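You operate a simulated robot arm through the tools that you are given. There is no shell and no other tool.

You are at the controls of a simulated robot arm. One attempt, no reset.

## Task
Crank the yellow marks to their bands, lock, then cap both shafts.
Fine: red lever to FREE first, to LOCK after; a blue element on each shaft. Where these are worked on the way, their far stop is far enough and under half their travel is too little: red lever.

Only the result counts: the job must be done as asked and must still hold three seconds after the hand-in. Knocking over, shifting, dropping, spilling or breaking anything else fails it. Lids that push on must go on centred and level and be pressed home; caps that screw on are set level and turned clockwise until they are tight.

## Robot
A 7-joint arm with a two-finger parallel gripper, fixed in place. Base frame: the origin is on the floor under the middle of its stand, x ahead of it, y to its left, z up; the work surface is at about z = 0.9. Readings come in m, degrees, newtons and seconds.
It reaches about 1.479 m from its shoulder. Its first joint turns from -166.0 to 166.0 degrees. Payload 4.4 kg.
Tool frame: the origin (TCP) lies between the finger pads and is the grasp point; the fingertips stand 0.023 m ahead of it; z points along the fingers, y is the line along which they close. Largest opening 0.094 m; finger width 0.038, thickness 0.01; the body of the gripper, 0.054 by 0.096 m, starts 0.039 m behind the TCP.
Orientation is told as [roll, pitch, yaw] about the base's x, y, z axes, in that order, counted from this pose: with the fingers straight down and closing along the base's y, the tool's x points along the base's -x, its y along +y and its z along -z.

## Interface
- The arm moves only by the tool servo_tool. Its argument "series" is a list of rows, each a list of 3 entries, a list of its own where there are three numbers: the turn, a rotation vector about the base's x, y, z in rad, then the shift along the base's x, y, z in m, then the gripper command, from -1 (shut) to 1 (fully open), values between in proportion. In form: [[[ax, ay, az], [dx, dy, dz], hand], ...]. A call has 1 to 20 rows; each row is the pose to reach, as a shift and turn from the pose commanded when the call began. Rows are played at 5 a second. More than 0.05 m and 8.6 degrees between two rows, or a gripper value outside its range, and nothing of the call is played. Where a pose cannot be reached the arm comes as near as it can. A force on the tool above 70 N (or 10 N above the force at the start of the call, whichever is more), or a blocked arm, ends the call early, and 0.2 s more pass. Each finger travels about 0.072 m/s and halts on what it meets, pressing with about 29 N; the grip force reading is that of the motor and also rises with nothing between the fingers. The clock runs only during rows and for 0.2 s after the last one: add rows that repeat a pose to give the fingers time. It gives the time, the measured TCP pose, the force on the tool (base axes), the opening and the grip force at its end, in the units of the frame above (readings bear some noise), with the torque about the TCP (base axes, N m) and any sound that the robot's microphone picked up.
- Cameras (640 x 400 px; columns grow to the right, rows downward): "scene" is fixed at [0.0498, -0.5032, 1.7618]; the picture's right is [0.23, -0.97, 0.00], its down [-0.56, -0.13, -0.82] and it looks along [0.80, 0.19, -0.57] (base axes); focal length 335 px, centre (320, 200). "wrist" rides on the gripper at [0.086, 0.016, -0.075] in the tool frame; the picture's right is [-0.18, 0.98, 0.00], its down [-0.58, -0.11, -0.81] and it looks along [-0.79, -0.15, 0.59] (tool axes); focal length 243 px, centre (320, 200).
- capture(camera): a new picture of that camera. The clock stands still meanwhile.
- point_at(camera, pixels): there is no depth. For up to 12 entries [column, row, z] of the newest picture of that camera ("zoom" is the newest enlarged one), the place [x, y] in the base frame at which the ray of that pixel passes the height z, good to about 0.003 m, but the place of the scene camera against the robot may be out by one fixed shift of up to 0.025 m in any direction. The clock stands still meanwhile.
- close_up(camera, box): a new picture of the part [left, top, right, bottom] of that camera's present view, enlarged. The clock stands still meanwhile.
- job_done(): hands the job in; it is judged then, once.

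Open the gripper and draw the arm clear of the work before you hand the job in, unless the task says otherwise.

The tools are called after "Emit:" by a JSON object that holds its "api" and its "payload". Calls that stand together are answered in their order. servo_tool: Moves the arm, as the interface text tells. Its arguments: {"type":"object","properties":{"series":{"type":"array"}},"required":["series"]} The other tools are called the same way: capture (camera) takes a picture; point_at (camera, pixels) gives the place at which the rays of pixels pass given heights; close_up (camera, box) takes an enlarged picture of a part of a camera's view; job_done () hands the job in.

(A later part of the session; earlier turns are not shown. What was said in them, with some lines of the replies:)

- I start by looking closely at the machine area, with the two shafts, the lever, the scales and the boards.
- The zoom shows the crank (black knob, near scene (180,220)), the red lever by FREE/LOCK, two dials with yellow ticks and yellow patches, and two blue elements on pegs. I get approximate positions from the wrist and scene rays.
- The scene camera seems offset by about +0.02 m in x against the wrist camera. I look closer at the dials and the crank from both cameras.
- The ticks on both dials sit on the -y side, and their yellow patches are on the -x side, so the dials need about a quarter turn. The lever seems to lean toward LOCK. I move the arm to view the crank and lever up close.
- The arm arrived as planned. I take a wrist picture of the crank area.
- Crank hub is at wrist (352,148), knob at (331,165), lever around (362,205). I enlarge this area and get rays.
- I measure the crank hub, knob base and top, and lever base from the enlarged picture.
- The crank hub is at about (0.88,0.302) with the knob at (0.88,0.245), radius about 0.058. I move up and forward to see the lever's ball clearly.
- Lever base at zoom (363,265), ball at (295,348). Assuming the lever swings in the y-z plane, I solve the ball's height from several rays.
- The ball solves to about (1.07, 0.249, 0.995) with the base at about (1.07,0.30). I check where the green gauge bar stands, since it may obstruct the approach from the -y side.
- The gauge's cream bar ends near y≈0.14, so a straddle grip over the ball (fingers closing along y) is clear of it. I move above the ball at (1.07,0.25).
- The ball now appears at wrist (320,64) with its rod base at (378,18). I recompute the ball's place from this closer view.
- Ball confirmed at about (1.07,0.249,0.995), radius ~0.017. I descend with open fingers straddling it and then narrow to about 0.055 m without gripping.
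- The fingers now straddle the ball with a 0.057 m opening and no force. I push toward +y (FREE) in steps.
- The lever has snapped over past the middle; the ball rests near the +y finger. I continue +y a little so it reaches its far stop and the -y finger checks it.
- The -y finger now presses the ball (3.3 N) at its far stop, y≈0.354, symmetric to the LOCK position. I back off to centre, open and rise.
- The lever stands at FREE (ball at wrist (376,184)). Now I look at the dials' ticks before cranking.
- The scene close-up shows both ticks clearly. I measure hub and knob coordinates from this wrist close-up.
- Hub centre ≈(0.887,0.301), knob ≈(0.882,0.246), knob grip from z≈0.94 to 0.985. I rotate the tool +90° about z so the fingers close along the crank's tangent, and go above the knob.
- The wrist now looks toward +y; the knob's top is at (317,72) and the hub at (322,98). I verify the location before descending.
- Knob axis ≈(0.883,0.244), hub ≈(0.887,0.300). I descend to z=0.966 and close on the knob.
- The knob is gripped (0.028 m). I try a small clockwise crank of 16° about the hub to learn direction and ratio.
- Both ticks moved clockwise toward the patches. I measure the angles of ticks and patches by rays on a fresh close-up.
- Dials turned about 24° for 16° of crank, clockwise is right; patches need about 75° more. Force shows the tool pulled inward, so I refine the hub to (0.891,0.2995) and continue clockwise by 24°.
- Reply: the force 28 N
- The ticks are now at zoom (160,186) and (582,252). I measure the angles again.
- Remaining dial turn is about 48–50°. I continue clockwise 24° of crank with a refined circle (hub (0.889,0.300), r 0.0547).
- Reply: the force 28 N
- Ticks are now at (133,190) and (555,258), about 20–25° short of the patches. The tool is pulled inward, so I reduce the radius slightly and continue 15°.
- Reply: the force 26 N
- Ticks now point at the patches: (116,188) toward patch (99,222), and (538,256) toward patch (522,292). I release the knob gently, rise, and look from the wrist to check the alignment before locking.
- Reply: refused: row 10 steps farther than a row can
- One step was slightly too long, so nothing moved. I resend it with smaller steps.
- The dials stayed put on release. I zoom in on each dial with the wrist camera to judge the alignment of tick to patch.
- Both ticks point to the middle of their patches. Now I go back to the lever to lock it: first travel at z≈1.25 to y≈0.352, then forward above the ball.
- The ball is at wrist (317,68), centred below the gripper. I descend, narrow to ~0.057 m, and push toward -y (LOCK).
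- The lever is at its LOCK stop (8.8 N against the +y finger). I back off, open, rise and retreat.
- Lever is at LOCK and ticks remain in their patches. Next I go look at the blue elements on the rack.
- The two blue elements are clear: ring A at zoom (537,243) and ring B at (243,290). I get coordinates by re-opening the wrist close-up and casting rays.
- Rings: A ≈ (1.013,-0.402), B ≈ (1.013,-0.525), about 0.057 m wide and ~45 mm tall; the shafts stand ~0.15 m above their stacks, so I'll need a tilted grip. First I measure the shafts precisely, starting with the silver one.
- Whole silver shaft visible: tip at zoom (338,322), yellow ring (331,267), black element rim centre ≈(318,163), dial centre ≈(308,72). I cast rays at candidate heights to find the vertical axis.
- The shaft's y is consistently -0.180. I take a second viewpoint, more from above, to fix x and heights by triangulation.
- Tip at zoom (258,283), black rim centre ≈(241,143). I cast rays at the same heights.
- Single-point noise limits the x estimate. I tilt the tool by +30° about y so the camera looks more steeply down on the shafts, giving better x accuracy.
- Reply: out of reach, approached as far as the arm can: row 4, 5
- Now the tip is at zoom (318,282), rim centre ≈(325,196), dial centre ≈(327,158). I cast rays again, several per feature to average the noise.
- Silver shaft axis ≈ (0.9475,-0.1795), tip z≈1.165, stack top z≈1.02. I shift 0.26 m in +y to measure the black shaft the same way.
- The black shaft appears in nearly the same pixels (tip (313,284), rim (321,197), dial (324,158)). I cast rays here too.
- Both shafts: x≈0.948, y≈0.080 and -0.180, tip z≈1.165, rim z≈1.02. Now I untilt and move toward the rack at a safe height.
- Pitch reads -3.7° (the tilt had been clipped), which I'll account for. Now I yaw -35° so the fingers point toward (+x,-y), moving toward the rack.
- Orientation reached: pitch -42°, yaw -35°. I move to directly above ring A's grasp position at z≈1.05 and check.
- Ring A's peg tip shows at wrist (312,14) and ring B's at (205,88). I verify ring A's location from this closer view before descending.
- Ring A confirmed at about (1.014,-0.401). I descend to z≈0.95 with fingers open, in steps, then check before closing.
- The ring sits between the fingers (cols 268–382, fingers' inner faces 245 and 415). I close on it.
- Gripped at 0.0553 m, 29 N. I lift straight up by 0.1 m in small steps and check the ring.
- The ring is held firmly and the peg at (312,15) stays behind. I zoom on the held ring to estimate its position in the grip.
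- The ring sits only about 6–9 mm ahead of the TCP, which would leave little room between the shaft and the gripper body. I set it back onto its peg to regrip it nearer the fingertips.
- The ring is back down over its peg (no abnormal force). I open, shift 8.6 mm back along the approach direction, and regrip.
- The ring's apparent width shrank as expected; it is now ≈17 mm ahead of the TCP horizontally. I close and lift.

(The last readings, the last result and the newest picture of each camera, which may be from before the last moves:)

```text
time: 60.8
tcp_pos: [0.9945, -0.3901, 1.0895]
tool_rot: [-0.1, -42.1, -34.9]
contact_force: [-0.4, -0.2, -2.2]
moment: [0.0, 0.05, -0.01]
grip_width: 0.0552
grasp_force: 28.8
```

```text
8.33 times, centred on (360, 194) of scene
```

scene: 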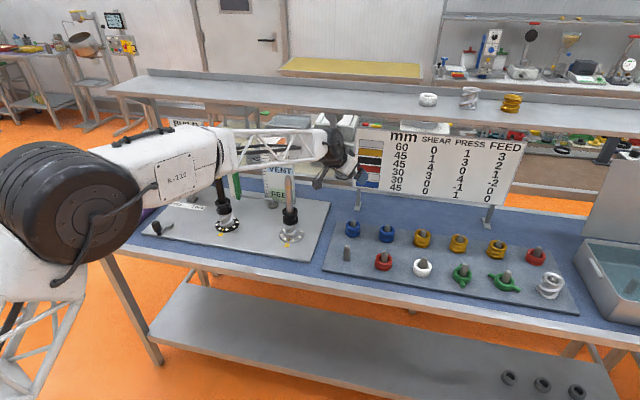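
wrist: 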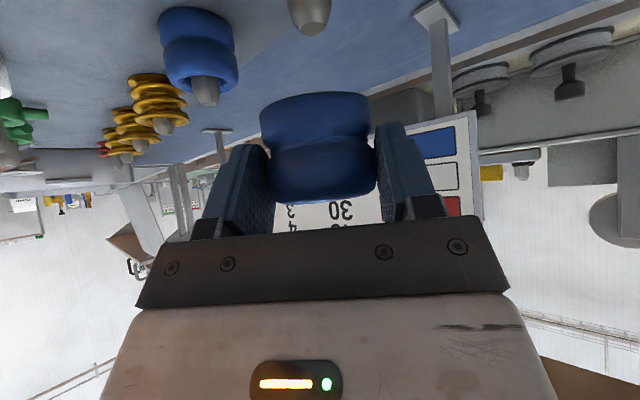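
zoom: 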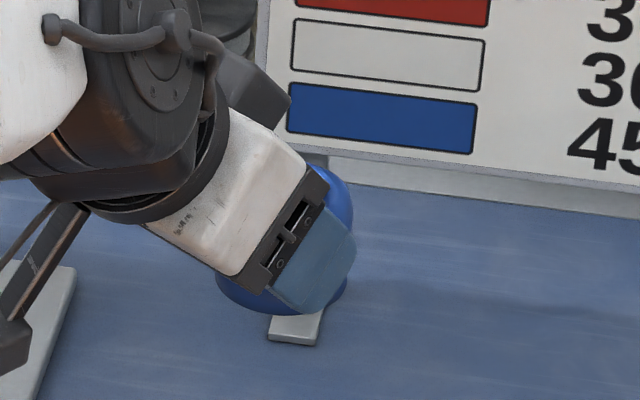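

Ring A is held with its centre ≈17 mm ahead of the TCP and upright. I raise to z≈1.225 and carry it to just above the silver shaft's tip.

Emit:
{"api": "servo_tool", "payload": {"series": [[[0, 0, 0], [0, 0, 0.04], -0.2], [[0, 0, 0], [0, 0, 0.08], -0.2], [[0, 0, 0], [0, 0, 0.12], -0.2], [[0, 0, 0], [0, 0.01, 0.14], -0.2], [[0, 0, 0], [-0.01, 0.04, 0.14], -0.2], [[0, 0, 0], [-0.02, 0.08, 0.14], -0.2], [[0, 0, 0], [-0.03, 0.12, 0.14], -0.2], [[0, 0, 0], [-0.04, 0.16, 0.14], -0.2], [[0, 0, 0], [-0.05, 0.195, 0.14], -0.2], [[0, 0, 0], [-0.0605, 0.22, 0.14], -0.2], [[0, 0, 0], [-0.0605, 0.22, 0.14], -0.2]]}}

Emit:
{"api": "capture", "payload": {"camera": "wrist"}}

Emit:
{"api": "capture", "payload": {"camera": "scene"}}

Emit:
{"api": "close_up", "payload": {"camera": "scene", "box": [250, 130, 340, 202]}}

```text
time: 63.2
tcp_pos: [0.9346, -0.1694, 1.2289]
tool_rot: [-0.1, -42.0, -34.8]
contact_force: [-0.2, -0.6, -2.0]
moment: [0.02, 0.02, 0.01]
grip_width: 0.0553
grasp_force: 28.8
```

```text
taken
```

wrist: 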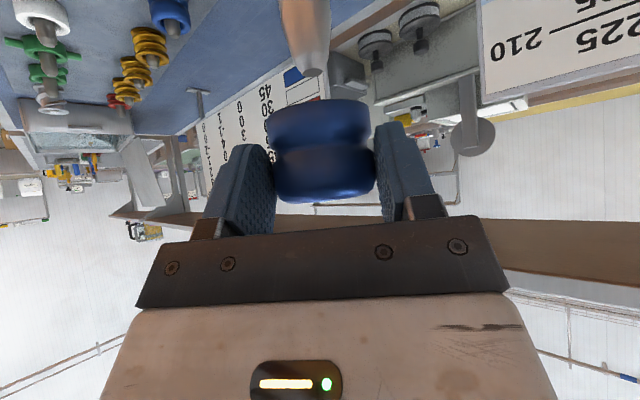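

```text
taken
```

scene: 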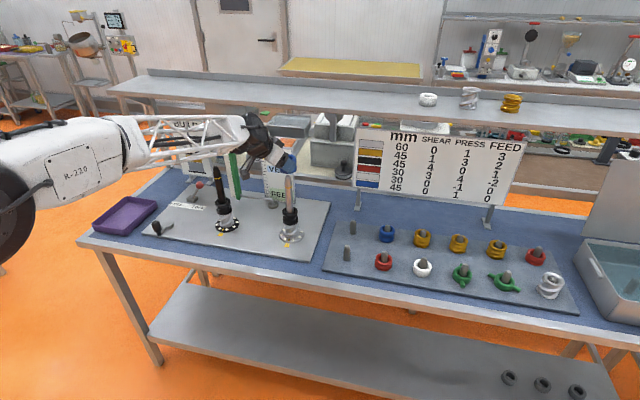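

```text
5.56 times, centred on (295, 166) of scene
```

zoom: 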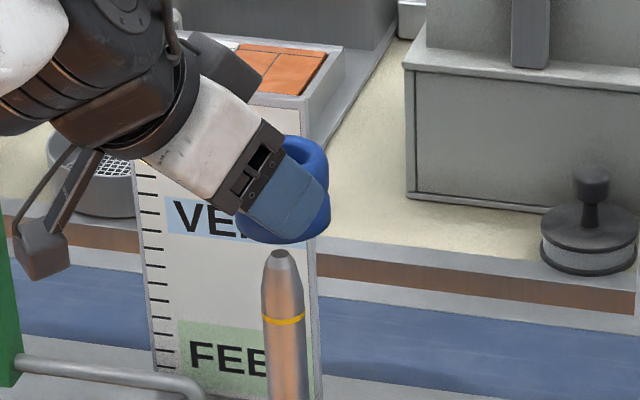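

The scene view shows ring and tip nearly in line (ring ≈(281,200) over tip (280,255)). I zoom with the wrist camera to compare the shaft's axis line with the ring's axis.

Emit:
{"api": "close_up", "payload": {"camera": "wrist", "box": [230, 0, 410, 112]}}

Emit:
{"api": "close_up", "payload": {"camera": "wrist", "box": [230, 75, 410, 215]}}

Emit:
{"api": "close_up", "payload": {"camera": "scene", "box": [270, 145, 320, 185]}}

```text
3.56 times, centred on (320, 56) of wrist
```

zoom: 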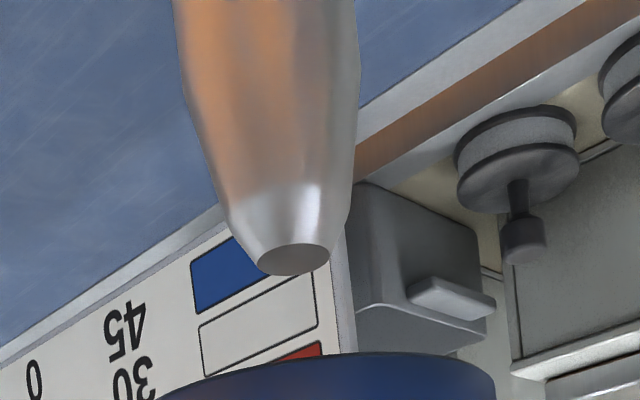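

```text
2.86 times, centred on (320, 145) of wrist
```

zoom: 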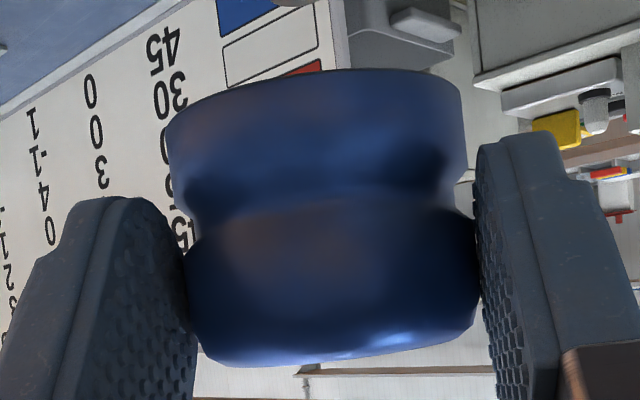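

```text
10.00 times, centred on (295, 165) of scene
```

zoom: 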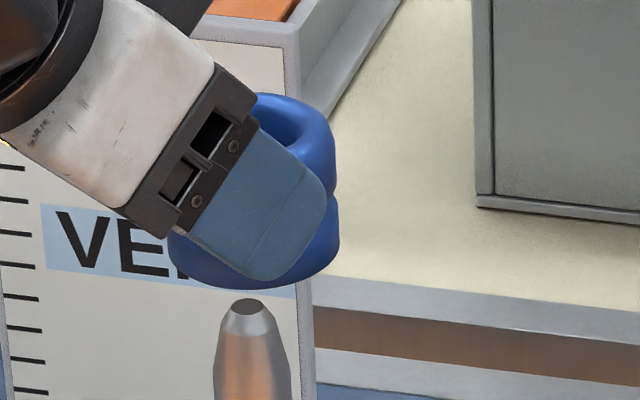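

Wrist: shaft axis line and ring axis agree within ~1.5 px (≈1 mm). Scene: ring about 7 px (10×) ahead, ≈3–4 mm, so I shift back slightly and lower 0.05 m onto the tip, watching the force.

Emit:
{"api": "servo_tool", "payload": {"series": [[[0, 0, 0], [-0.003, 0.001, 0], -0.2], [[0, 0, 0], [-0.003, 0.001, -0.01], -0.2], [[0, 0, 0], [-0.003, 0.001, -0.02], -0.2], [[0, 0, 0], [-0.003, 0.001, -0.03], -0.2], [[0, 0, 0], [-0.003, 0.001, -0.04], -0.2], [[0, 0, 0], [-0.003, 0.001, -0.05], -0.2], [[0, 0, 0], [-0.003, 0.001, -0.05], -0.2]]}}

Emit:
{"api": "capture", "payload": {"camera": "wrist"}}

Emit:
{"api": "close_up", "payload": {"camera": "scene", "box": [270, 155, 320, 195]}}

```text
time: 64.8
tcp_pos: [0.9311, -0.1697, 1.1778]
tool_rot: [-0.1, -42.2, -34.8]
contact_force: [0.5, 0.7, -2.6]
moment: [0.02, 0.05, 0.02]
grip_width: 0.055
grasp_force: 29.3
```

```text
taken
```

wrist: 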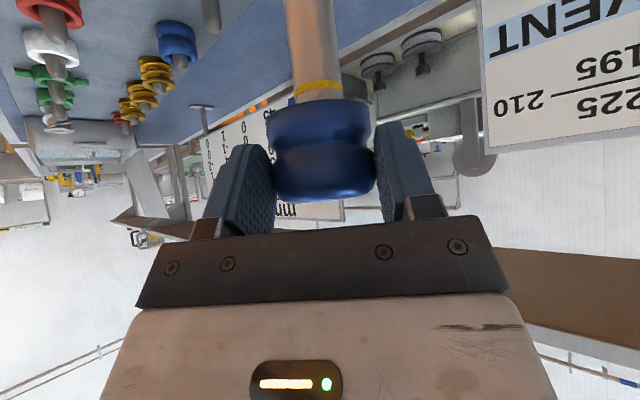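

```text
10.00 times, centred on (295, 175) of scene
```

zoom: 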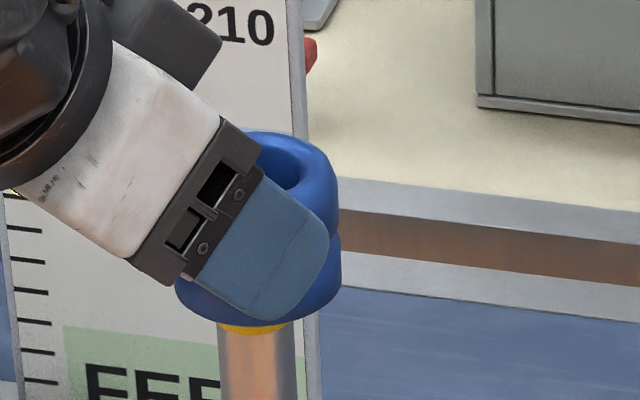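

No contact force; the tip is inside the ring and in the scene ring centre (258) matches the shaft axis (≈256). I check the wrist zoom once more.

Emit:
{"api": "close_up", "payload": {"camera": "wrist", "box": [240, 40, 400, 210]}}

```text
2.35 times, centred on (320, 125) of wrist
```

zoom: 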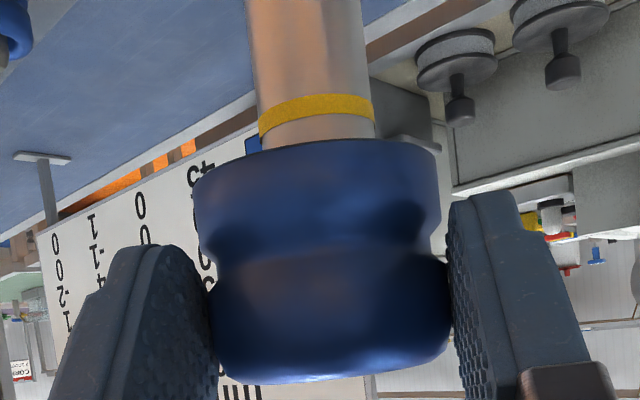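

Shaft is ~1.5 mm to the picture's right of the ring axis, so I nudge by ≈1 mm and lower further to TCP z≈1.075, watching force.

Emit:
{"api": "servo_tool", "payload": {"series": [[[0, 0, 0], [0.0007, 0.001, -0.01], -0.2], [[0, 0, 0], [0.0007, 0.001, -0.02], -0.2], [[0, 0, 0], [0.0007, 0.001, -0.03], -0.2], [[0, 0, 0], [0.0007, 0.001, -0.04], -0.2], [[0, 0, 0], [0.0007, 0.001, -0.05], -0.2], [[0, 0, 0], [0.0007, 0.001, -0.06], -0.2], [[0, 0, 0], [0.0007, 0.001, -0.07], -0.2], [[0, 0, 0], [0.0007, 0.001, -0.08], -0.2], [[0, 0, 0], [0.0007, 0.001, -0.09], -0.2], [[0, 0, 0], [0.0007, 0.001, -0.1], -0.2], [[0, 0, 0], [0.0007, 0.001, -0.1], -0.2]]}}

Emit:
{"api": "close_up", "payload": {"camera": "wrist", "box": [240, 40, 400, 210]}}

Emit:
{"api": "close_up", "payload": {"camera": "scene", "box": [260, 170, 330, 226]}}

```text
time: 67.2
tcp_pos: [0.9319, -0.1683, 1.0787]
tool_rot: [-0.1, -42.0, -35.0]
contact_force: [-0.4, 0.5, -2.0]
moment: [0.03, 0.05, -0.01]
grip_width: 0.0551
grasp_force: 28.9
```

```text
2.35 times, centred on (320, 125) of wrist
```

zoom: 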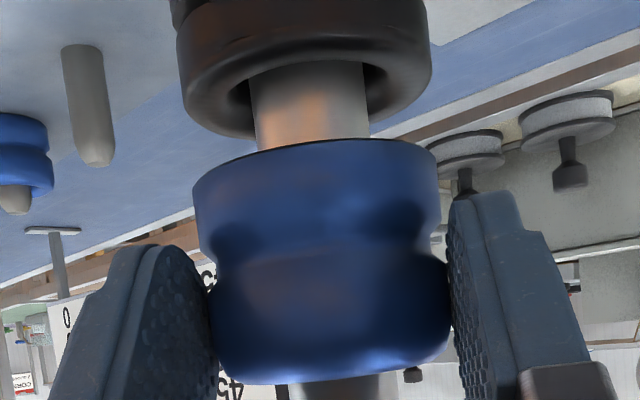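

```text
7.14 times, centred on (295, 198) of scene
```

zoom: 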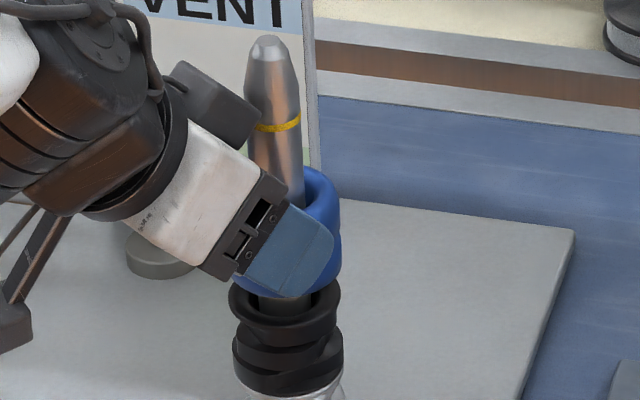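

The ring slid along the shaft with no force; about 15–20 mm remain to the black element. I continue down in 2 mm steps until contact shows.

Emit:
{"api": "servo_tool", "payload": {"series": [[[0, 0, 0], [0, 0, -0.003], -0.2], [[0, 0, 0], [0, 0, -0.006], -0.2], [[0, 0, 0], [0, 0, -0.009], -0.2], [[0, 0, 0], [0, 0, -0.011], -0.2], [[0, 0, 0], [0, 0, -0.013], -0.2], [[0, 0, 0], [0, 0, -0.013], -0.2]]}}

Emit:
{"api": "close_up", "payload": {"camera": "wrist", "box": [240, 40, 400, 210]}}

```text
time: 68.6
tcp_pos: [0.933, -0.1687, 1.0662]
tool_rot: [-0.1, -42.0, -34.9]
contact_force: [-0.4, 0.1, -1.1]
moment: [0.06, 0.06, -0.02]
grip_width: 0.0551
grasp_force: 28.9
```

```text
2.35 times, centred on (320, 125) of wrist
```

zoom: 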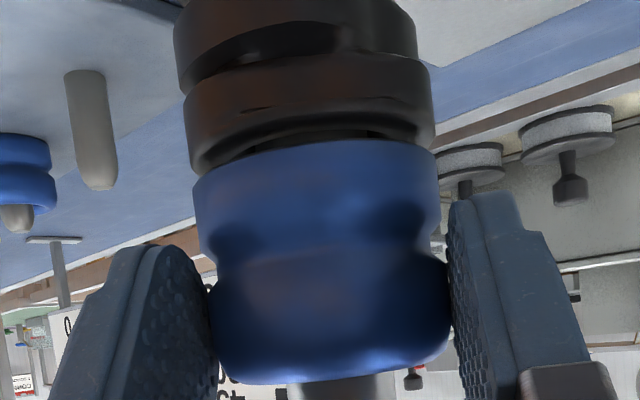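

Only a few millimetres remain. I continue in 1 mm steps and read the force.

Emit:
{"api": "servo_tool", "payload": {"series": [[[0, 0, 0], [0, 0, -0.001], -0.2], [[0, 0, 0], [0, 0, -0.002], -0.2], [[0, 0, 0], [0, 0, -0.003], -0.2], [[0, 0, 0], [0, 0, -0.003], -0.2]]}}

```text
time: 69.6
tcp_pos: [0.9322, -0.1676, 1.0627]
tool_rot: [-0.1, -42.0, -34.9]
contact_force: [-0.6, -0.3, -1.4]
moment: [0.03, 0.02, 0.03]
grip_width: 0.055
grasp_force: 29.1
```

Still no contact force (-1.4 N is the ring's weight). I go 3 mm further.

Emit:
{"api": "servo_tool", "payload": {"series": [[[0, 0, 0], [0, 0, -0.001], -0.2], [[0, 0, 0], [0, 0, -0.002], -0.2], [[0, 0, 0], [0, 0, -0.003], -0.2], [[0, 0, 0], [0, 0, -0.003], -0.2]]}}

Emit:
{"api": "close_up", "payload": {"camera": "wrist", "box": [240, 40, 400, 210]}}

```text
time: 70.6
tcp_pos: [0.9337, -0.1691, 1.0625]
tool_rot: [-0.1, -42.3, -34.9]
contact_force: [-0.4, 3.4, 18.9]
moment: [0.12, -0.39, 0.07]
grip_width: 0.0551
grasp_force: 29.4
```

```text
2.35 times, centred on (320, 125) of wrist
```

zoom: 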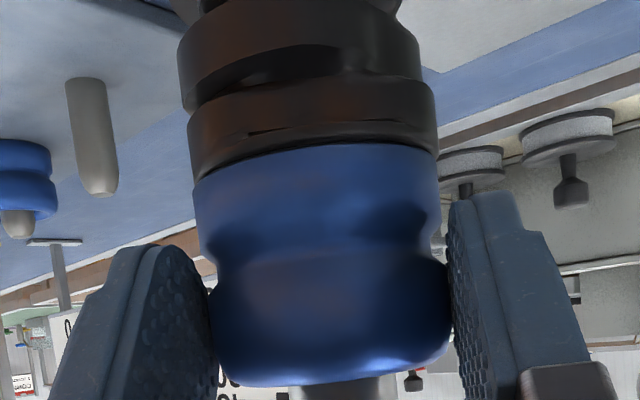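

Contact at 18.9 N upward: the blue element sits flush on the black one. I relax slightly, open, and back off along the approach direction, then rise.

Emit:
{"api": "servo_tool", "payload": {"series": [[[0, 0, 0], [0, 0, 0.002], -0.2], [[0, 0, 0], [0, 0, 0.002], 0.1], [[0, 0, 0], [0, 0, 0.002], 0.4], [[0, 0, 0], [0, 0, 0.002], 0.8], [[0, 0, 0], [-0.0164, 0.0115, 0.002], 1], [[0, 0, 0], [-0.0328, 0.023, 0.002], 1], [[0, 0, 0], [-0.0573, 0.0402, 0.002], 1], [[0, 0, 0], [-0.082, 0.0574, 0.01], 1], [[0, 0, 0], [-0.1, 0.065, 0.04], 1], [[0, 0, 0], [-0.11, 0.065, 0.08], 1], [[0, 0, 0], [-0.12, 0.065, 0.12], 1], [[0, 0, 0], [-0.12, 0.065, 0.16], 1], [[0, 0, 0], [-0.12, 0.065, 0.2], 1]]}}

Emit:
{"api": "capture", "payload": {"camera": "scene"}}

Emit:
{"api": "close_up", "payload": {"camera": "scene", "box": [200, 160, 320, 255]}}

```text
time: 73.4
tcp_pos: [0.8129, -0.1018, 1.2582]
tool_rot: [-0.2, -41.9, -34.8]
contact_force: [0.6, -0.4, -0.3]
moment: [-0.03, 0.03, -0.01]
grip_width: 0.094
grasp_force: 0.2
```

```text
taken
```

scene: 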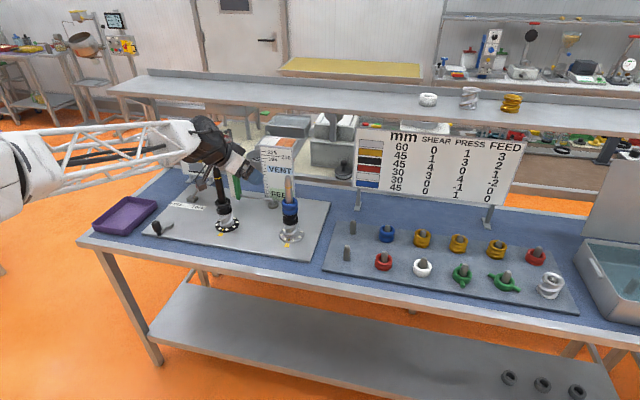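

```text
4.21 times, centred on (260, 208) of scene
```

zoom: 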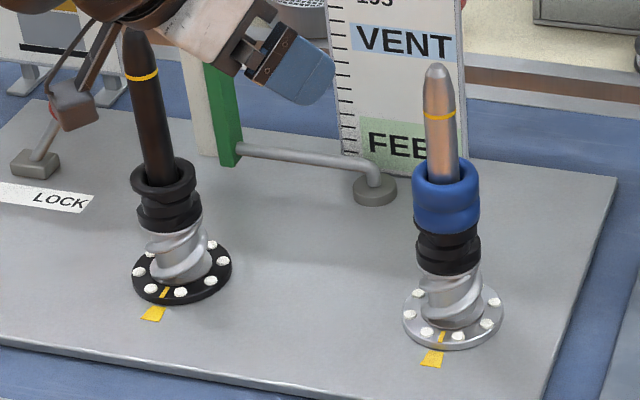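

Ring A is seated on the silver shaft (blue at zoom (445,195)), ticks still aligned. Now I travel at z≈1.25 to the rack for ring B, keeping x≈0.81 until past the shaft.

Emit:
{"api": "servo_tool", "payload": {"series": [[[0, 0, 0], [0, -0.045, 0], 1], [[0, 0, 0], [0, -0.09, 0], 1], [[0, 0, 0], [0, -0.135, 0], 1], [[0, 0, 0], [0, -0.18, 0], 1], [[0, 0, 0], [0, -0.225, 0], 1], [[0, 0, 0], [0, -0.27, 0], 1], [[0, 0, 0], [0, -0.315, 0], 1], [[0, 0, 0], [0, -0.36, 0], 1], [[0, 0, 0], [0.02, -0.395, 0], 1], [[0, 0, 0], [0.06, -0.411, -0.01], 1], [[0, 0, 0], [0.1, -0.411, -0.03], 1], [[0, 0, 0], [0.14, -0.411, -0.055], 1], [[0, 0, 0], [0.17, -0.411, -0.09], 1], [[0, 0, 0], [0.183, -0.411, -0.13], 1], [[0, 0, 0], [0.183, -0.411, -0.17], 1], [[0, 0, 0], [0.183, -0.411, -0.205], 1], [[0, 0, 0], [0.183, -0.411, -0.205], 1]]}}

Emit:
{"api": "capture", "payload": {"camera": "wrist"}}

Emit:
{"api": "close_up", "payload": {"camera": "scene", "box": [320, 160, 440, 270]}}

```text
time: 77.0
tcp_pos: [0.9954, -0.5162, 1.0557]
tool_rot: [-0.1, -42.0, -34.8]
contact_force: [-0.5, -0.5, 0.6]
moment: [0.0, -0.02, -0.02]
grip_width: 0.0941
grasp_force: 0.0
```

```text
taken
```

wrist: 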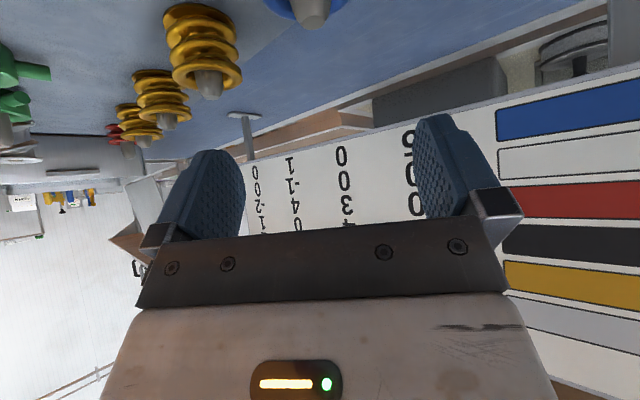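

```text
3.64 times, centred on (380, 215) of scene
```

zoom: 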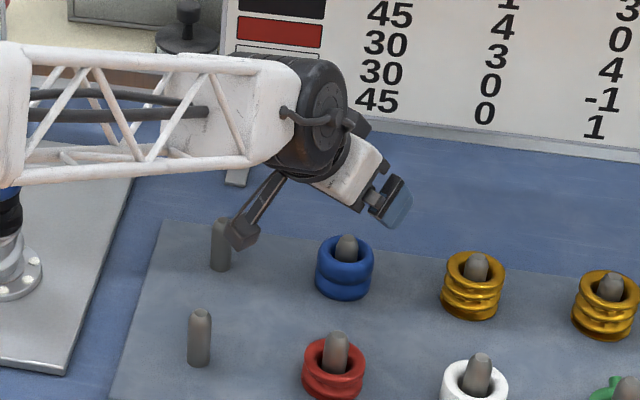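

Ring B's peg tip is at wrist (312,15), about 13 mm ahead of the TCP. I shift back a bit and descend to z≈0.949 with open fingers.

Emit:
{"api": "servo_tool", "payload": {"series": [[[0, 0, 0], [-0.0014, 0.002, -0.03], 1], [[0, 0, 0], [-0.0014, 0.002, -0.06], 1], [[0, 0, 0], [-0.0014, 0.002, -0.085], 1], [[0, 0, 0], [-0.0014, 0.002, -0.1], 1], [[0, 0, 0], [-0.0014, 0.002, -0.107], 1], [[0, 0, 0], [-0.0014, 0.002, -0.107], 1]]}}

Emit:
{"api": "close_up", "payload": {"camera": "wrist", "box": [230, 75, 410, 215]}}

Emit:
{"api": "close_up", "payload": {"camera": "scene", "box": [330, 190, 430, 270]}}

```text
time: 78.4
tcp_pos: [0.9938, -0.5137, 0.9464]
tool_rot: [-0.1, -42.1, -34.9]
contact_force: [-0.4, -0.1, -1.1]
moment: [0.03, -0.01, 0.03]
grip_width: 0.094
grasp_force: 0.1
```

```text
2.86 times, centred on (320, 145) of wrist
```

zoom: 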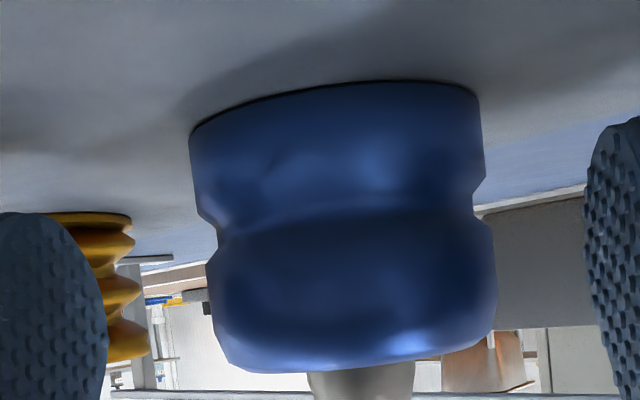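

```text
5.00 times, centred on (380, 230) of scene
```

zoom: 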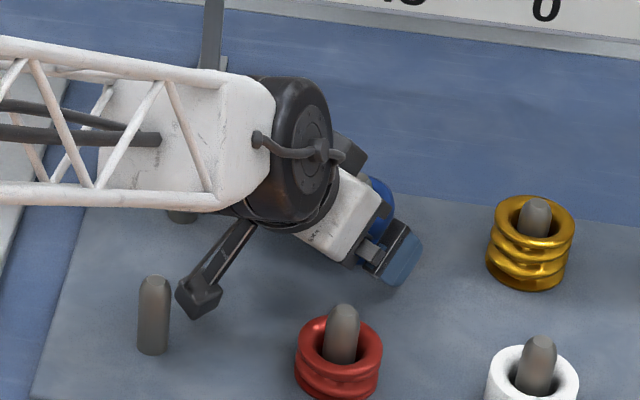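

Ring B is ≈20 mm ahead; I move 2.5 mm forward and 2 mm up to match the first grip, then close and lift.

Emit:
{"api": "servo_tool", "payload": {"series": [[[0, 0, 0], [0.002, -0.0014, 0.002], 1], [[0, 0, 0], [0.002, -0.0014, 0.002], 0.5], [[0, 0, 0], [0.002, -0.0014, 0.002], 0.2], [[0, 0, 0], [0.002, -0.0014, 0.002], 0.0], [[0, 0, 0], [0.002, -0.0014, 0.002], -0.2], [[0, 0, 0], [0.002, -0.0014, 0.002], -0.2], [[0, 0, 0], [0.002, -0.0014, 0.002], -0.2]]}}

Emit:
{"api": "close_up", "payload": {"camera": "wrist", "box": [230, 75, 410, 215]}}

```text
time: 80.0
tcp_pos: [0.9964, -0.5138, 0.9511]
tool_rot: [0.0, -42.0, -34.9]
contact_force: [1.3, -1.4, 1.7]
moment: [0.04, 0.0, 0.02]
grip_width: 0.0542
grasp_force: 28.9
```

```text
2.86 times, centred on (320, 145) of wrist
```

zoom: 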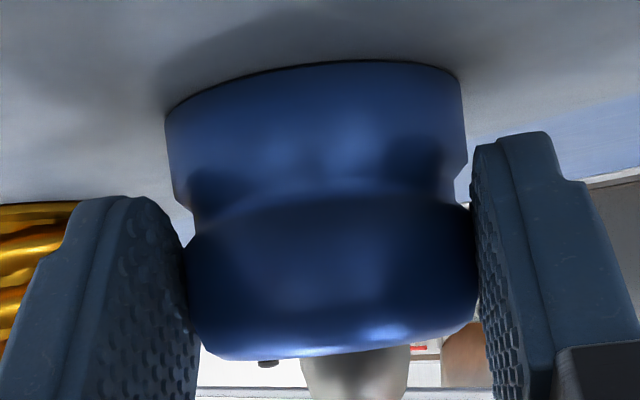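

The grip matches ring A's (ring edges 165–463). I lift straight up 0.14 m.

Emit:
{"api": "servo_tool", "payload": {"series": [[[0, 0, 0], [0, 0, 0.01], -0.2], [[0, 0, 0], [0, 0, 0.03], -0.2], [[0, 0, 0], [0, 0, 0.06], -0.2], [[0, 0, 0], [0, 0, 0.1], -0.2], [[0, 0, 0], [0, 0, 0.14], -0.2], [[0, 0, 0], [0, 0, 0.14], -0.2]]}}

Emit:
{"api": "close_up", "payload": {"camera": "wrist", "box": [230, 75, 410, 215]}}

Emit:
{"api": "close_up", "payload": {"camera": "scene", "box": [330, 150, 430, 240]}}

```text
time: 81.4
tcp_pos: [0.9944, -0.5132, 1.0927]
tool_rot: [-0.2, -42.1, -34.8]
contact_force: [-0.4, 0.5, -2.1]
moment: [0.03, 0.02, -0.01]
grip_width: 0.0539
grasp_force: 29.0
```

```text
2.86 times, centred on (320, 145) of wrist
```

zoom: 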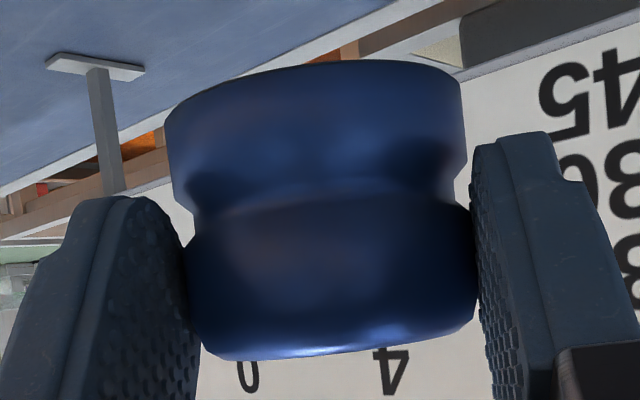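

```text
4.44 times, centred on (380, 195) of scene
```

zoom: 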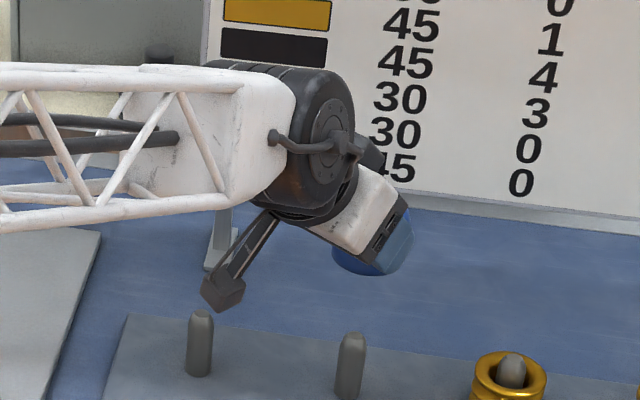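

Ring B is up and free of its peg. I raise further, retreat to x≈0.83, and travel in +y toward the black shaft.

Emit:
{"api": "servo_tool", "payload": {"series": [[[0, 0, 0], [0, 0, 0.04], -0.2], [[0, 0, 0], [0, 0, 0.08], -0.2], [[0, 0, 0], [0, 0, 0.12], -0.2], [[0, 0, 0], [-0.02, 0.01, 0.145], -0.2], [[0, 0, 0], [-0.06, 0.03, 0.145], -0.2], [[0, 0, 0], [-0.1, 0.055, 0.145], -0.2], [[0, 0, 0], [-0.135, 0.085, 0.145], -0.2], [[0, 0, 0], [-0.164, 0.12, 0.145], -0.2], [[0, 0, 0], [-0.164, 0.165, 0.145], -0.2], [[0, 0, 0], [-0.164, 0.21, 0.145], -0.2], [[0, 0, 0], [-0.164, 0.255, 0.145], -0.2], [[0, 0, 0], [-0.164, 0.3, 0.145], -0.2], [[0, 0, 0], [-0.164, 0.345, 0.145], -0.2], [[0, 0, 0], [-0.164, 0.39, 0.145], -0.2], [[0, 0, 0], [-0.164, 0.435, 0.145], -0.2], [[0, 0, 0], [-0.164, 0.48, 0.145], -0.2], [[0, 0, 0], [-0.164, 0.525, 0.145], -0.2], [[0, 0, 0], [-0.164, 0.565, 0.145], -0.2], [[0, 0, 0], [-0.164, 0.605, 0.145], -0.2]]}}

Emit:
{"api": "capture", "payload": {"camera": "scene"}}

```text
time: 85.4
tcp_pos: [0.8334, 0.0906, 1.2361]
tool_rot: [-0.1, -42.1, -34.8]
contact_force: [0.3, 0.0, -2.4]
moment: [0.0, 0.0, -0.01]
grip_width: 0.0536
grasp_force: 28.6
```

```text
taken
```

scene: 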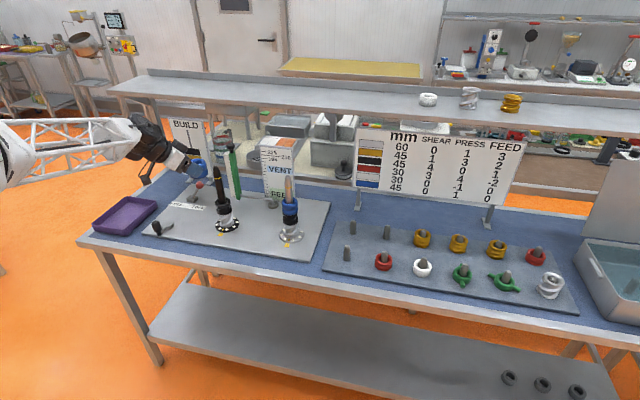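

Everything clear. I move forward to bring ring B above the black shaft's tip at TCP ≈ (0.933,0.092).

Emit:
{"api": "servo_tool", "payload": {"series": [[[0, 0, 0], [0.035, 0.0005, 0], -0.2], [[0, 0, 0], [0.07, 0.001, 0], -0.2], [[0, 0, 0], [0.0985, 0.001, 0], -0.2], [[0, 0, 0], [0.0985, 0.001, 0], -0.2]]}}

Emit:
{"api": "close_up", "payload": {"camera": "wrist", "box": [230, 0, 410, 112]}}

Emit:
{"api": "close_up", "payload": {"camera": "wrist", "box": [230, 75, 410, 215]}}

Emit:
{"api": "close_up", "payload": {"camera": "scene", "box": [195, 135, 255, 183]}}

```text
time: 86.4
tcp_pos: [0.9307, 0.0918, 1.2343]
tool_rot: [-0.1, -42.1, -34.7]
contact_force: [0.7, 0.7, -2.2]
moment: [0.06, 0.01, -0.02]
grip_width: 0.0535
grasp_force: 29.4
```

```text
3.56 times, centred on (320, 56) of wrist
```

zoom: 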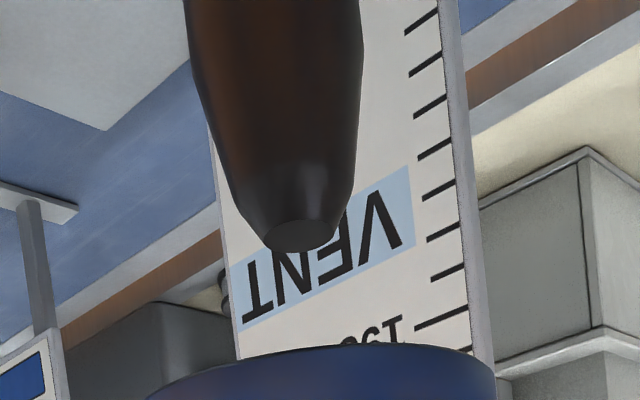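

```text
2.86 times, centred on (320, 145) of wrist
```

zoom: 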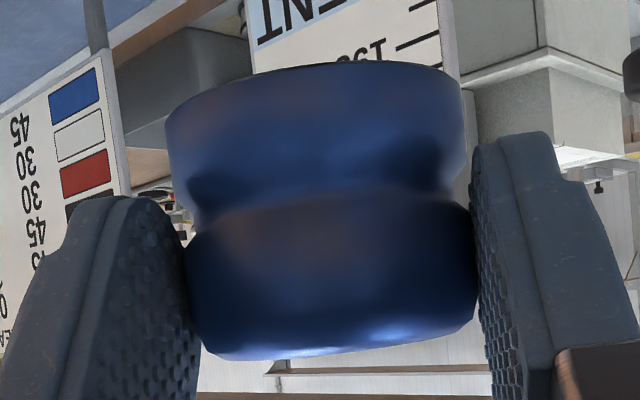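

```text
8.33 times, centred on (225, 159) of scene
```

zoom: 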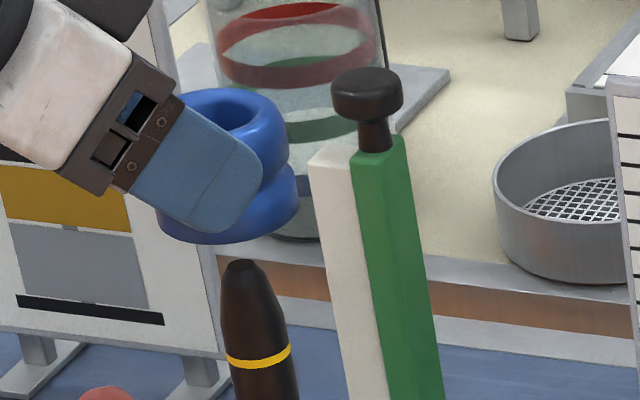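

Wrist: ring axis ~2 px left of the shaft axis; scene: within 2 px. A shift of about +2 mm in x centres it; I lower 0.055 m over the tip.

Emit:
{"api": "servo_tool", "payload": {"series": [[[0, 0, 0], [0.0018, 0.0, 0], -0.2], [[0, 0, 0], [0.0018, 0.0, -0.01], -0.2], [[0, 0, 0], [0.0018, 0.0, -0.02], -0.2], [[0, 0, 0], [0.0018, 0.0, -0.03], -0.2], [[0, 0, 0], [0.0018, 0.0, -0.04], -0.2], [[0, 0, 0], [0.0018, 0.0, -0.05], -0.2], [[0, 0, 0], [0.0018, 0.0, -0.055], -0.2], [[0, 0, 0], [0.0018, 0.0, -0.055], -0.2]]}}

Emit:
{"api": "close_up", "payload": {"camera": "wrist", "box": [240, 40, 400, 210]}}

Emit:
{"api": "close_up", "payload": {"camera": "scene", "box": [195, 145, 255, 193]}}

```text
time: 88.2
tcp_pos: [0.9336, 0.0929, 1.1797]
tool_rot: [-0.1, -41.9, -34.9]
contact_force: [0.2, 0.8, -2.7]
moment: [0.01, 0.03, 0.01]
grip_width: 0.0536
grasp_force: 28.8
```

```text
2.35 times, centred on (320, 125) of wrist
```

zoom: 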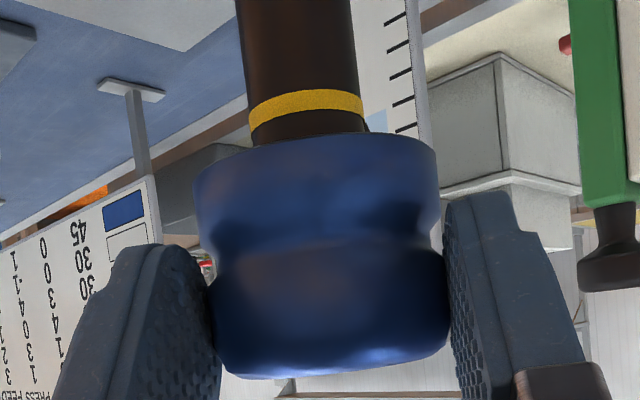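

```text
8.33 times, centred on (225, 169) of scene
```

zoom: 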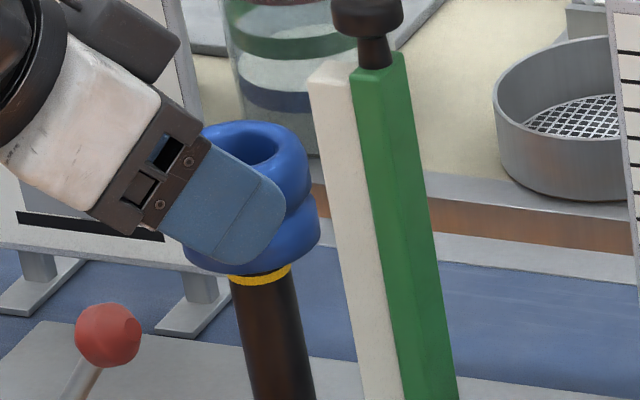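

No contact; shaft and ring axes agree within 1 mm in both views. I lower a further 0.1 m.

Emit:
{"api": "servo_tool", "payload": {"series": [[[0, 0, 0], [0, 0, -0.01], -0.2], [[0, 0, 0], [0, 0, -0.02], -0.2], [[0, 0, 0], [0, 0, -0.03], -0.2], [[0, 0, 0], [0, 0, -0.04], -0.2], [[0, 0, 0], [0, 0, -0.05], -0.2], [[0, 0, 0], [0, 0, -0.06], -0.2], [[0, 0, 0], [0, 0, -0.07], -0.2], [[0, 0, 0], [0, 0, -0.08], -0.2], [[0, 0, 0], [0, 0, -0.09], -0.2], [[0, 0, 0], [0, 0, -0.1], -0.2], [[0, 0, 0], [0, 0, -0.105], -0.2], [[0, 0, 0], [0, 0, -0.105], -0.2]]}}

Emit:
{"api": "close_up", "payload": {"camera": "wrist", "box": [240, 40, 400, 210]}}

Emit:
{"api": "close_up", "payload": {"camera": "scene", "box": [185, 150, 255, 206]}}

```text
time: 90.8
tcp_pos: [0.9316, 0.0921, 1.0744]
tool_rot: [-0.1, -42.0, -35.0]
contact_force: [1.4, 0.1, -2.4]
moment: [0.02, 0.05, 0.02]
grip_width: 0.0538
grasp_force: 28.5
```

```text
2.35 times, centred on (320, 125) of wrist
```

zoom: 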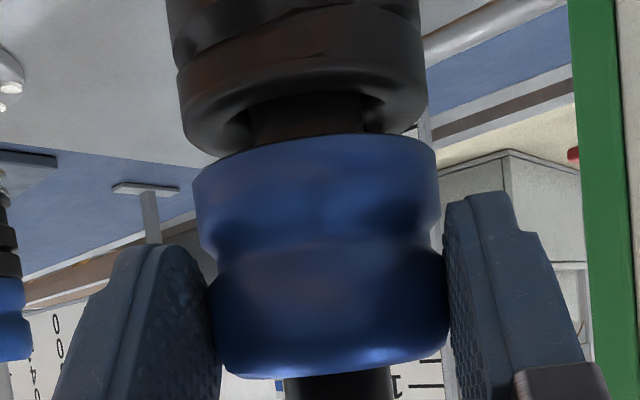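

```text
7.14 times, centred on (220, 178) of scene
```

zoom: 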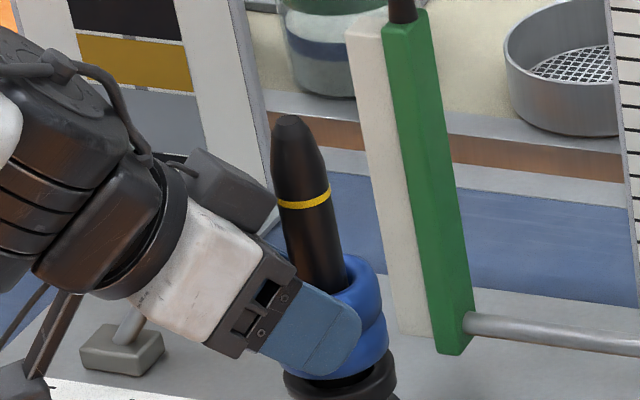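

Ring B is about 10 mm above the black element, no forces. I go down 7 mm, then in 1 mm steps.

Emit:
{"api": "servo_tool", "payload": {"series": [[[0, 0, 0], [0, 0, -0.003], -0.2], [[0, 0, 0], [0, 0, -0.005], -0.2], [[0, 0, 0], [0, 0, -0.007], -0.2], [[0, 0, 0], [0, 0, -0.008], -0.2], [[0, 0, 0], [0, 0, -0.008], -0.2]]}}

```text
time: 92.0
tcp_pos: [0.9324, 0.0933, 1.0656]
tool_rot: [-0.1, -42.1, -34.9]
contact_force: [-0.6, -0.2, -2.0]
moment: [0.04, 0.06, -0.02]
grip_width: 0.0537
grasp_force: 29.1
```

No contact yet. I continue 3 mm in 1 mm steps.

Emit:
{"api": "servo_tool", "payload": {"series": [[[0, 0, 0], [0, 0, -0.001], -0.2], [[0, 0, 0], [0, 0, -0.002], -0.2], [[0, 0, 0], [0, 0, -0.003], -0.2], [[0, 0, 0], [0, 0, -0.003], -0.2]]}}

Emit:
{"api": "close_up", "payload": {"camera": "wrist", "box": [240, 40, 400, 210]}}

```text
time: 93.0
tcp_pos: [0.9314, 0.0928, 1.0634]
tool_rot: [-0.1, -42.1, -34.8]
contact_force: [-0.7, 0.2, -1.0]
moment: [0.07, -0.02, 0.01]
grip_width: 0.0536
grasp_force: 29.2
```

```text
2.35 times, centred on (320, 125) of wrist
```

zoom: 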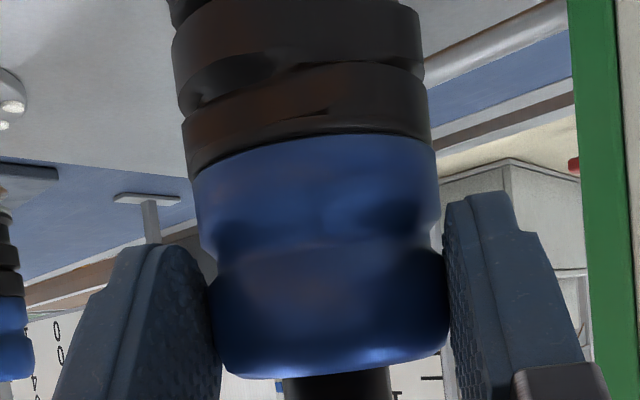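

Nearly touching; force -1.0 N. I go 2 mm further to feel the seat.

Emit:
{"api": "servo_tool", "payload": {"series": [[[0, 0, 0], [0, 0, -0.001], -0.2], [[0, 0, 0], [0, 0, -0.002], -0.2], [[0, 0, 0], [0, 0, -0.0025], -0.2], [[0, 0, 0], [0, 0, -0.0025], -0.2]]}}

```text
time: 94.0
tcp_pos: [0.9318, 0.0924, 1.063]
tool_rot: [0.0, -42.2, -34.9]
contact_force: [-1.7, -1.1, 23.3]
moment: [-0.38, -0.3, 0.19]
grip_width: 0.0535
grasp_force: 29.4
```

Seated with 23 N upward. I relax, open, back off along the approach direction and rise.

Emit:
{"api": "servo_tool", "payload": {"series": [[[0, 0, 0], [0, 0, 0.002], -0.2], [[0, 0, 0], [0, 0, 0.002], 0.1], [[0, 0, 0], [0, 0, 0.002], 0.4], [[0, 0, 0], [0, 0, 0.002], 0.8], [[0, 0, 0], [-0.0164, 0.0115, 0.002], 1], [[0, 0, 0], [-0.0328, 0.023, 0.002], 1], [[0, 0, 0], [-0.0573, 0.0402, 0.005], 1], [[0, 0, 0], [-0.082, 0.0574, 0.02], 1], [[0, 0, 0], [-0.1, 0.065, 0.05], 1], [[0, 0, 0], [-0.11, 0.065, 0.09], 1], [[0, 0, 0], [-0.13, 0.06, 0.13], 1], [[0, 0, 0], [-0.16, 0.05, 0.16], 1], [[0, 0, 0], [-0.2, 0.04, 0.19], 1], [[0, 0, 0], [-0.24, 0.02, 0.2], 1], [[0, 0, 0], [-0.28, 0.0, 0.2], 1]]}}

Emit:
{"api": "capture", "payload": {"camera": "scene"}}

Emit:
{"api": "close_up", "payload": {"camera": "scene", "box": [150, 150, 320, 260]}}

```text
refused: row 13 steps farther than a row can; nothing moved
```

```text
taken
```

scene: 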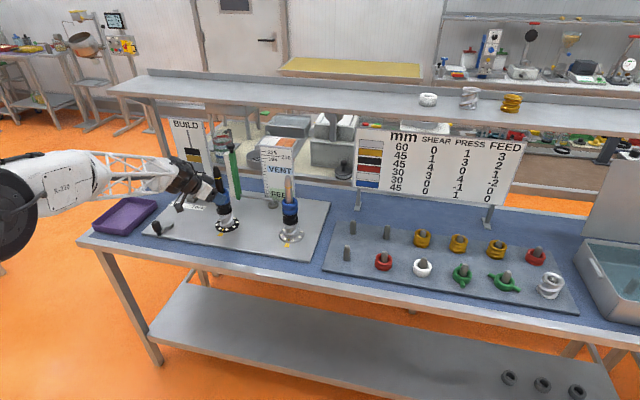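

```text
3.64 times, centred on (235, 205) of scene
```

zoom: 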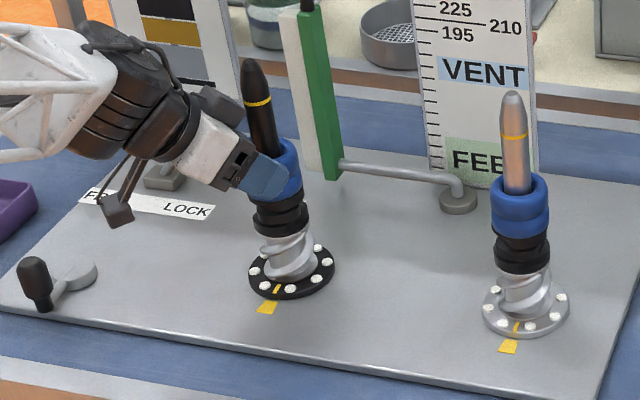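

One step was marginally too long, so nothing moved. I resend with shorter steps.

Emit:
{"api": "servo_tool", "payload": {"series": [[[0, 0, 0], [0, 0, 0.002], -0.2], [[0, 0, 0], [0, 0, 0.002], 0.1], [[0, 0, 0], [0, 0, 0.002], 0.4], [[0, 0, 0], [0, 0, 0.002], 0.8], [[0, 0, 0], [-0.0164, 0.0115, 0.002], 1], [[0, 0, 0], [-0.0328, 0.023, 0.002], 1], [[0, 0, 0], [-0.0573, 0.0402, 0.005], 1], [[0, 0, 0], [-0.08, 0.056, 0.02], 1], [[0, 0, 0], [-0.1, 0.065, 0.05], 1], [[0, 0, 0], [-0.11, 0.065, 0.09], 1], [[0, 0, 0], [-0.13, 0.06, 0.125], 1], [[0, 0, 0], [-0.16, 0.05, 0.155], 1], [[0, 0, 0], [-0.195, 0.04, 0.18], 1], [[0, 0, 0], [-0.235, 0.02, 0.195], 1], [[0, 0, 0], [-0.275, 0.0, 0.2], 1]]}}

Emit:
{"api": "capture", "payload": {"camera": "scene"}}

Emit:
{"api": "close_up", "payload": {"camera": "scene", "box": [150, 150, 320, 260]}}

Emit:
{"api": "capture", "payload": {"camera": "wrist"}}

```text
time: 97.2
tcp_pos: [0.6579, 0.0927, 1.2614]
tool_rot: [-0.1, -42.0, -34.8]
contact_force: [0.2, -0.1, -0.2]
moment: [0.01, 0.0, 0.0]
grip_width: 0.0937
grasp_force: 0.0
```

```text
taken
```

scene: 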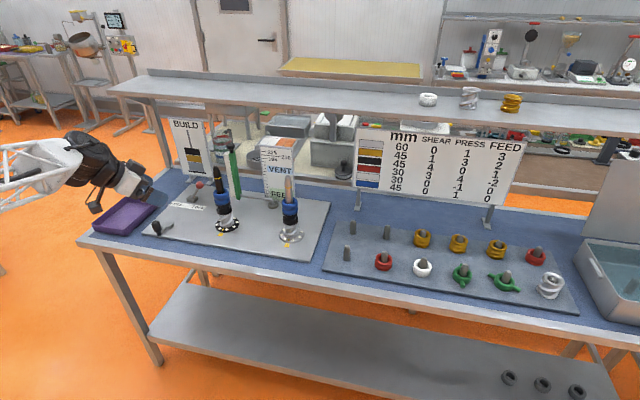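

```text
3.64 times, centred on (235, 205) of scene
```

zoom: 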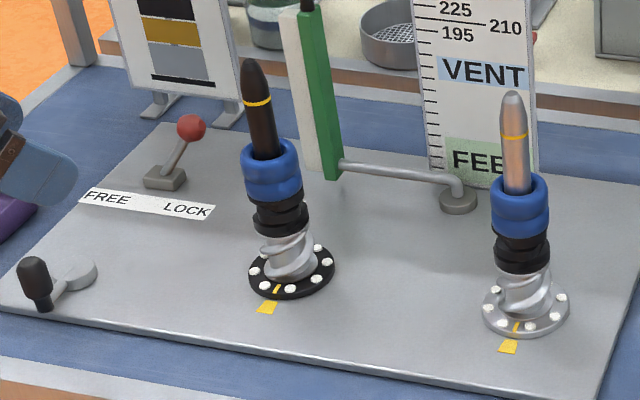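

```text
taken
```

wrist: 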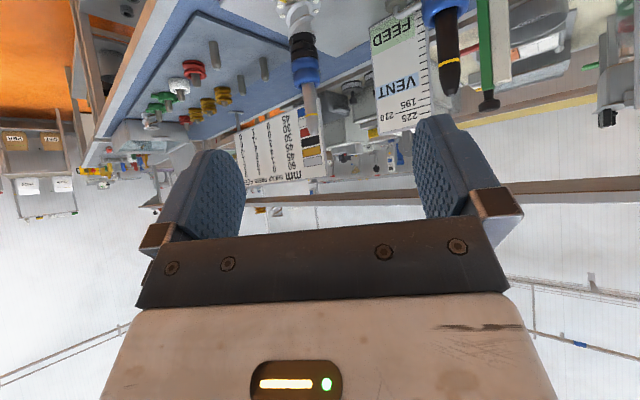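

Both blue elements sit on their shafts, the lever leans to LOCK and the arm is clear. A last close look at the ticks and lever before handing in.

Emit:
{"api": "close_up", "payload": {"camera": "scene", "box": [205, 200, 305, 262]}}

Emit:
{"api": "close_up", "payload": {"camera": "scene", "box": [150, 165, 250, 250]}}

Emit:
{"api": "close_up", "payload": {"camera": "scene", "box": [320, 200, 600, 320]}}

```text
6.40 times, centred on (255, 231) of scene
```

zoom: 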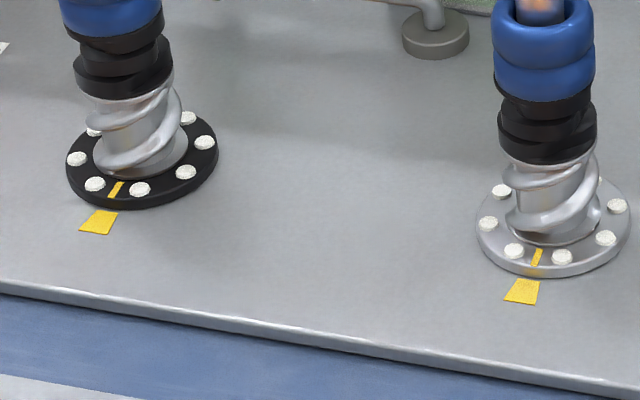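

```text
4.71 times, centred on (200, 208) of scene
```

zoom: 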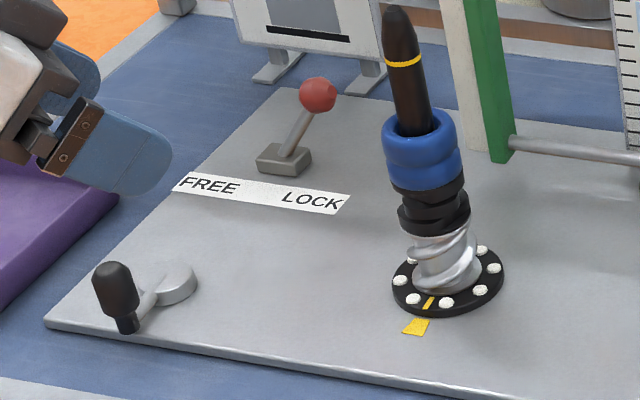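

```text
2.29 times, centred on (460, 260) of scene
```

zoom: 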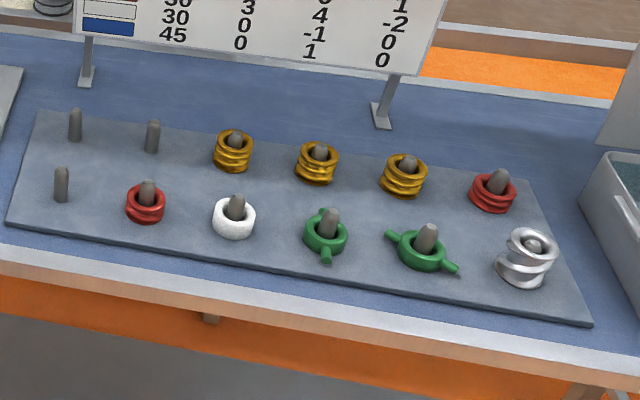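

Ticks point into their patches, the lever is back at its LOCK stop at (318,95), both blue elements are seated, and all other parts stand untouched. The gripper is open and clear, so I hand the job in.

Emit:
{"api": "job_done", "payload": {}}

```text
The job is handed in.
```

The job is handed in. Both yellow marks point into their bands, the red lever is at LOCK, and each shaft has a blue element seated on its black one.

- **Lever:** I pushed it to its far stop at FREE before cranking. Afterwards I pushed it back to its stop at LOCK.
- **Crank:** I turned it clockwise by about 79°. Both marks ended near the middle of their bands and had not moved by the last check before hand-in.
- **Blue elements:** I lowered each one over its shaft until it rested on the black element, pressing with about 19 N on the silver shaft and 23 N on the black shaft. I set the first one back on its peg once to get a better grip before placing it.

The final pictures show nothing else moved or knocked over. The gripper is open and the arm is clear of the work.
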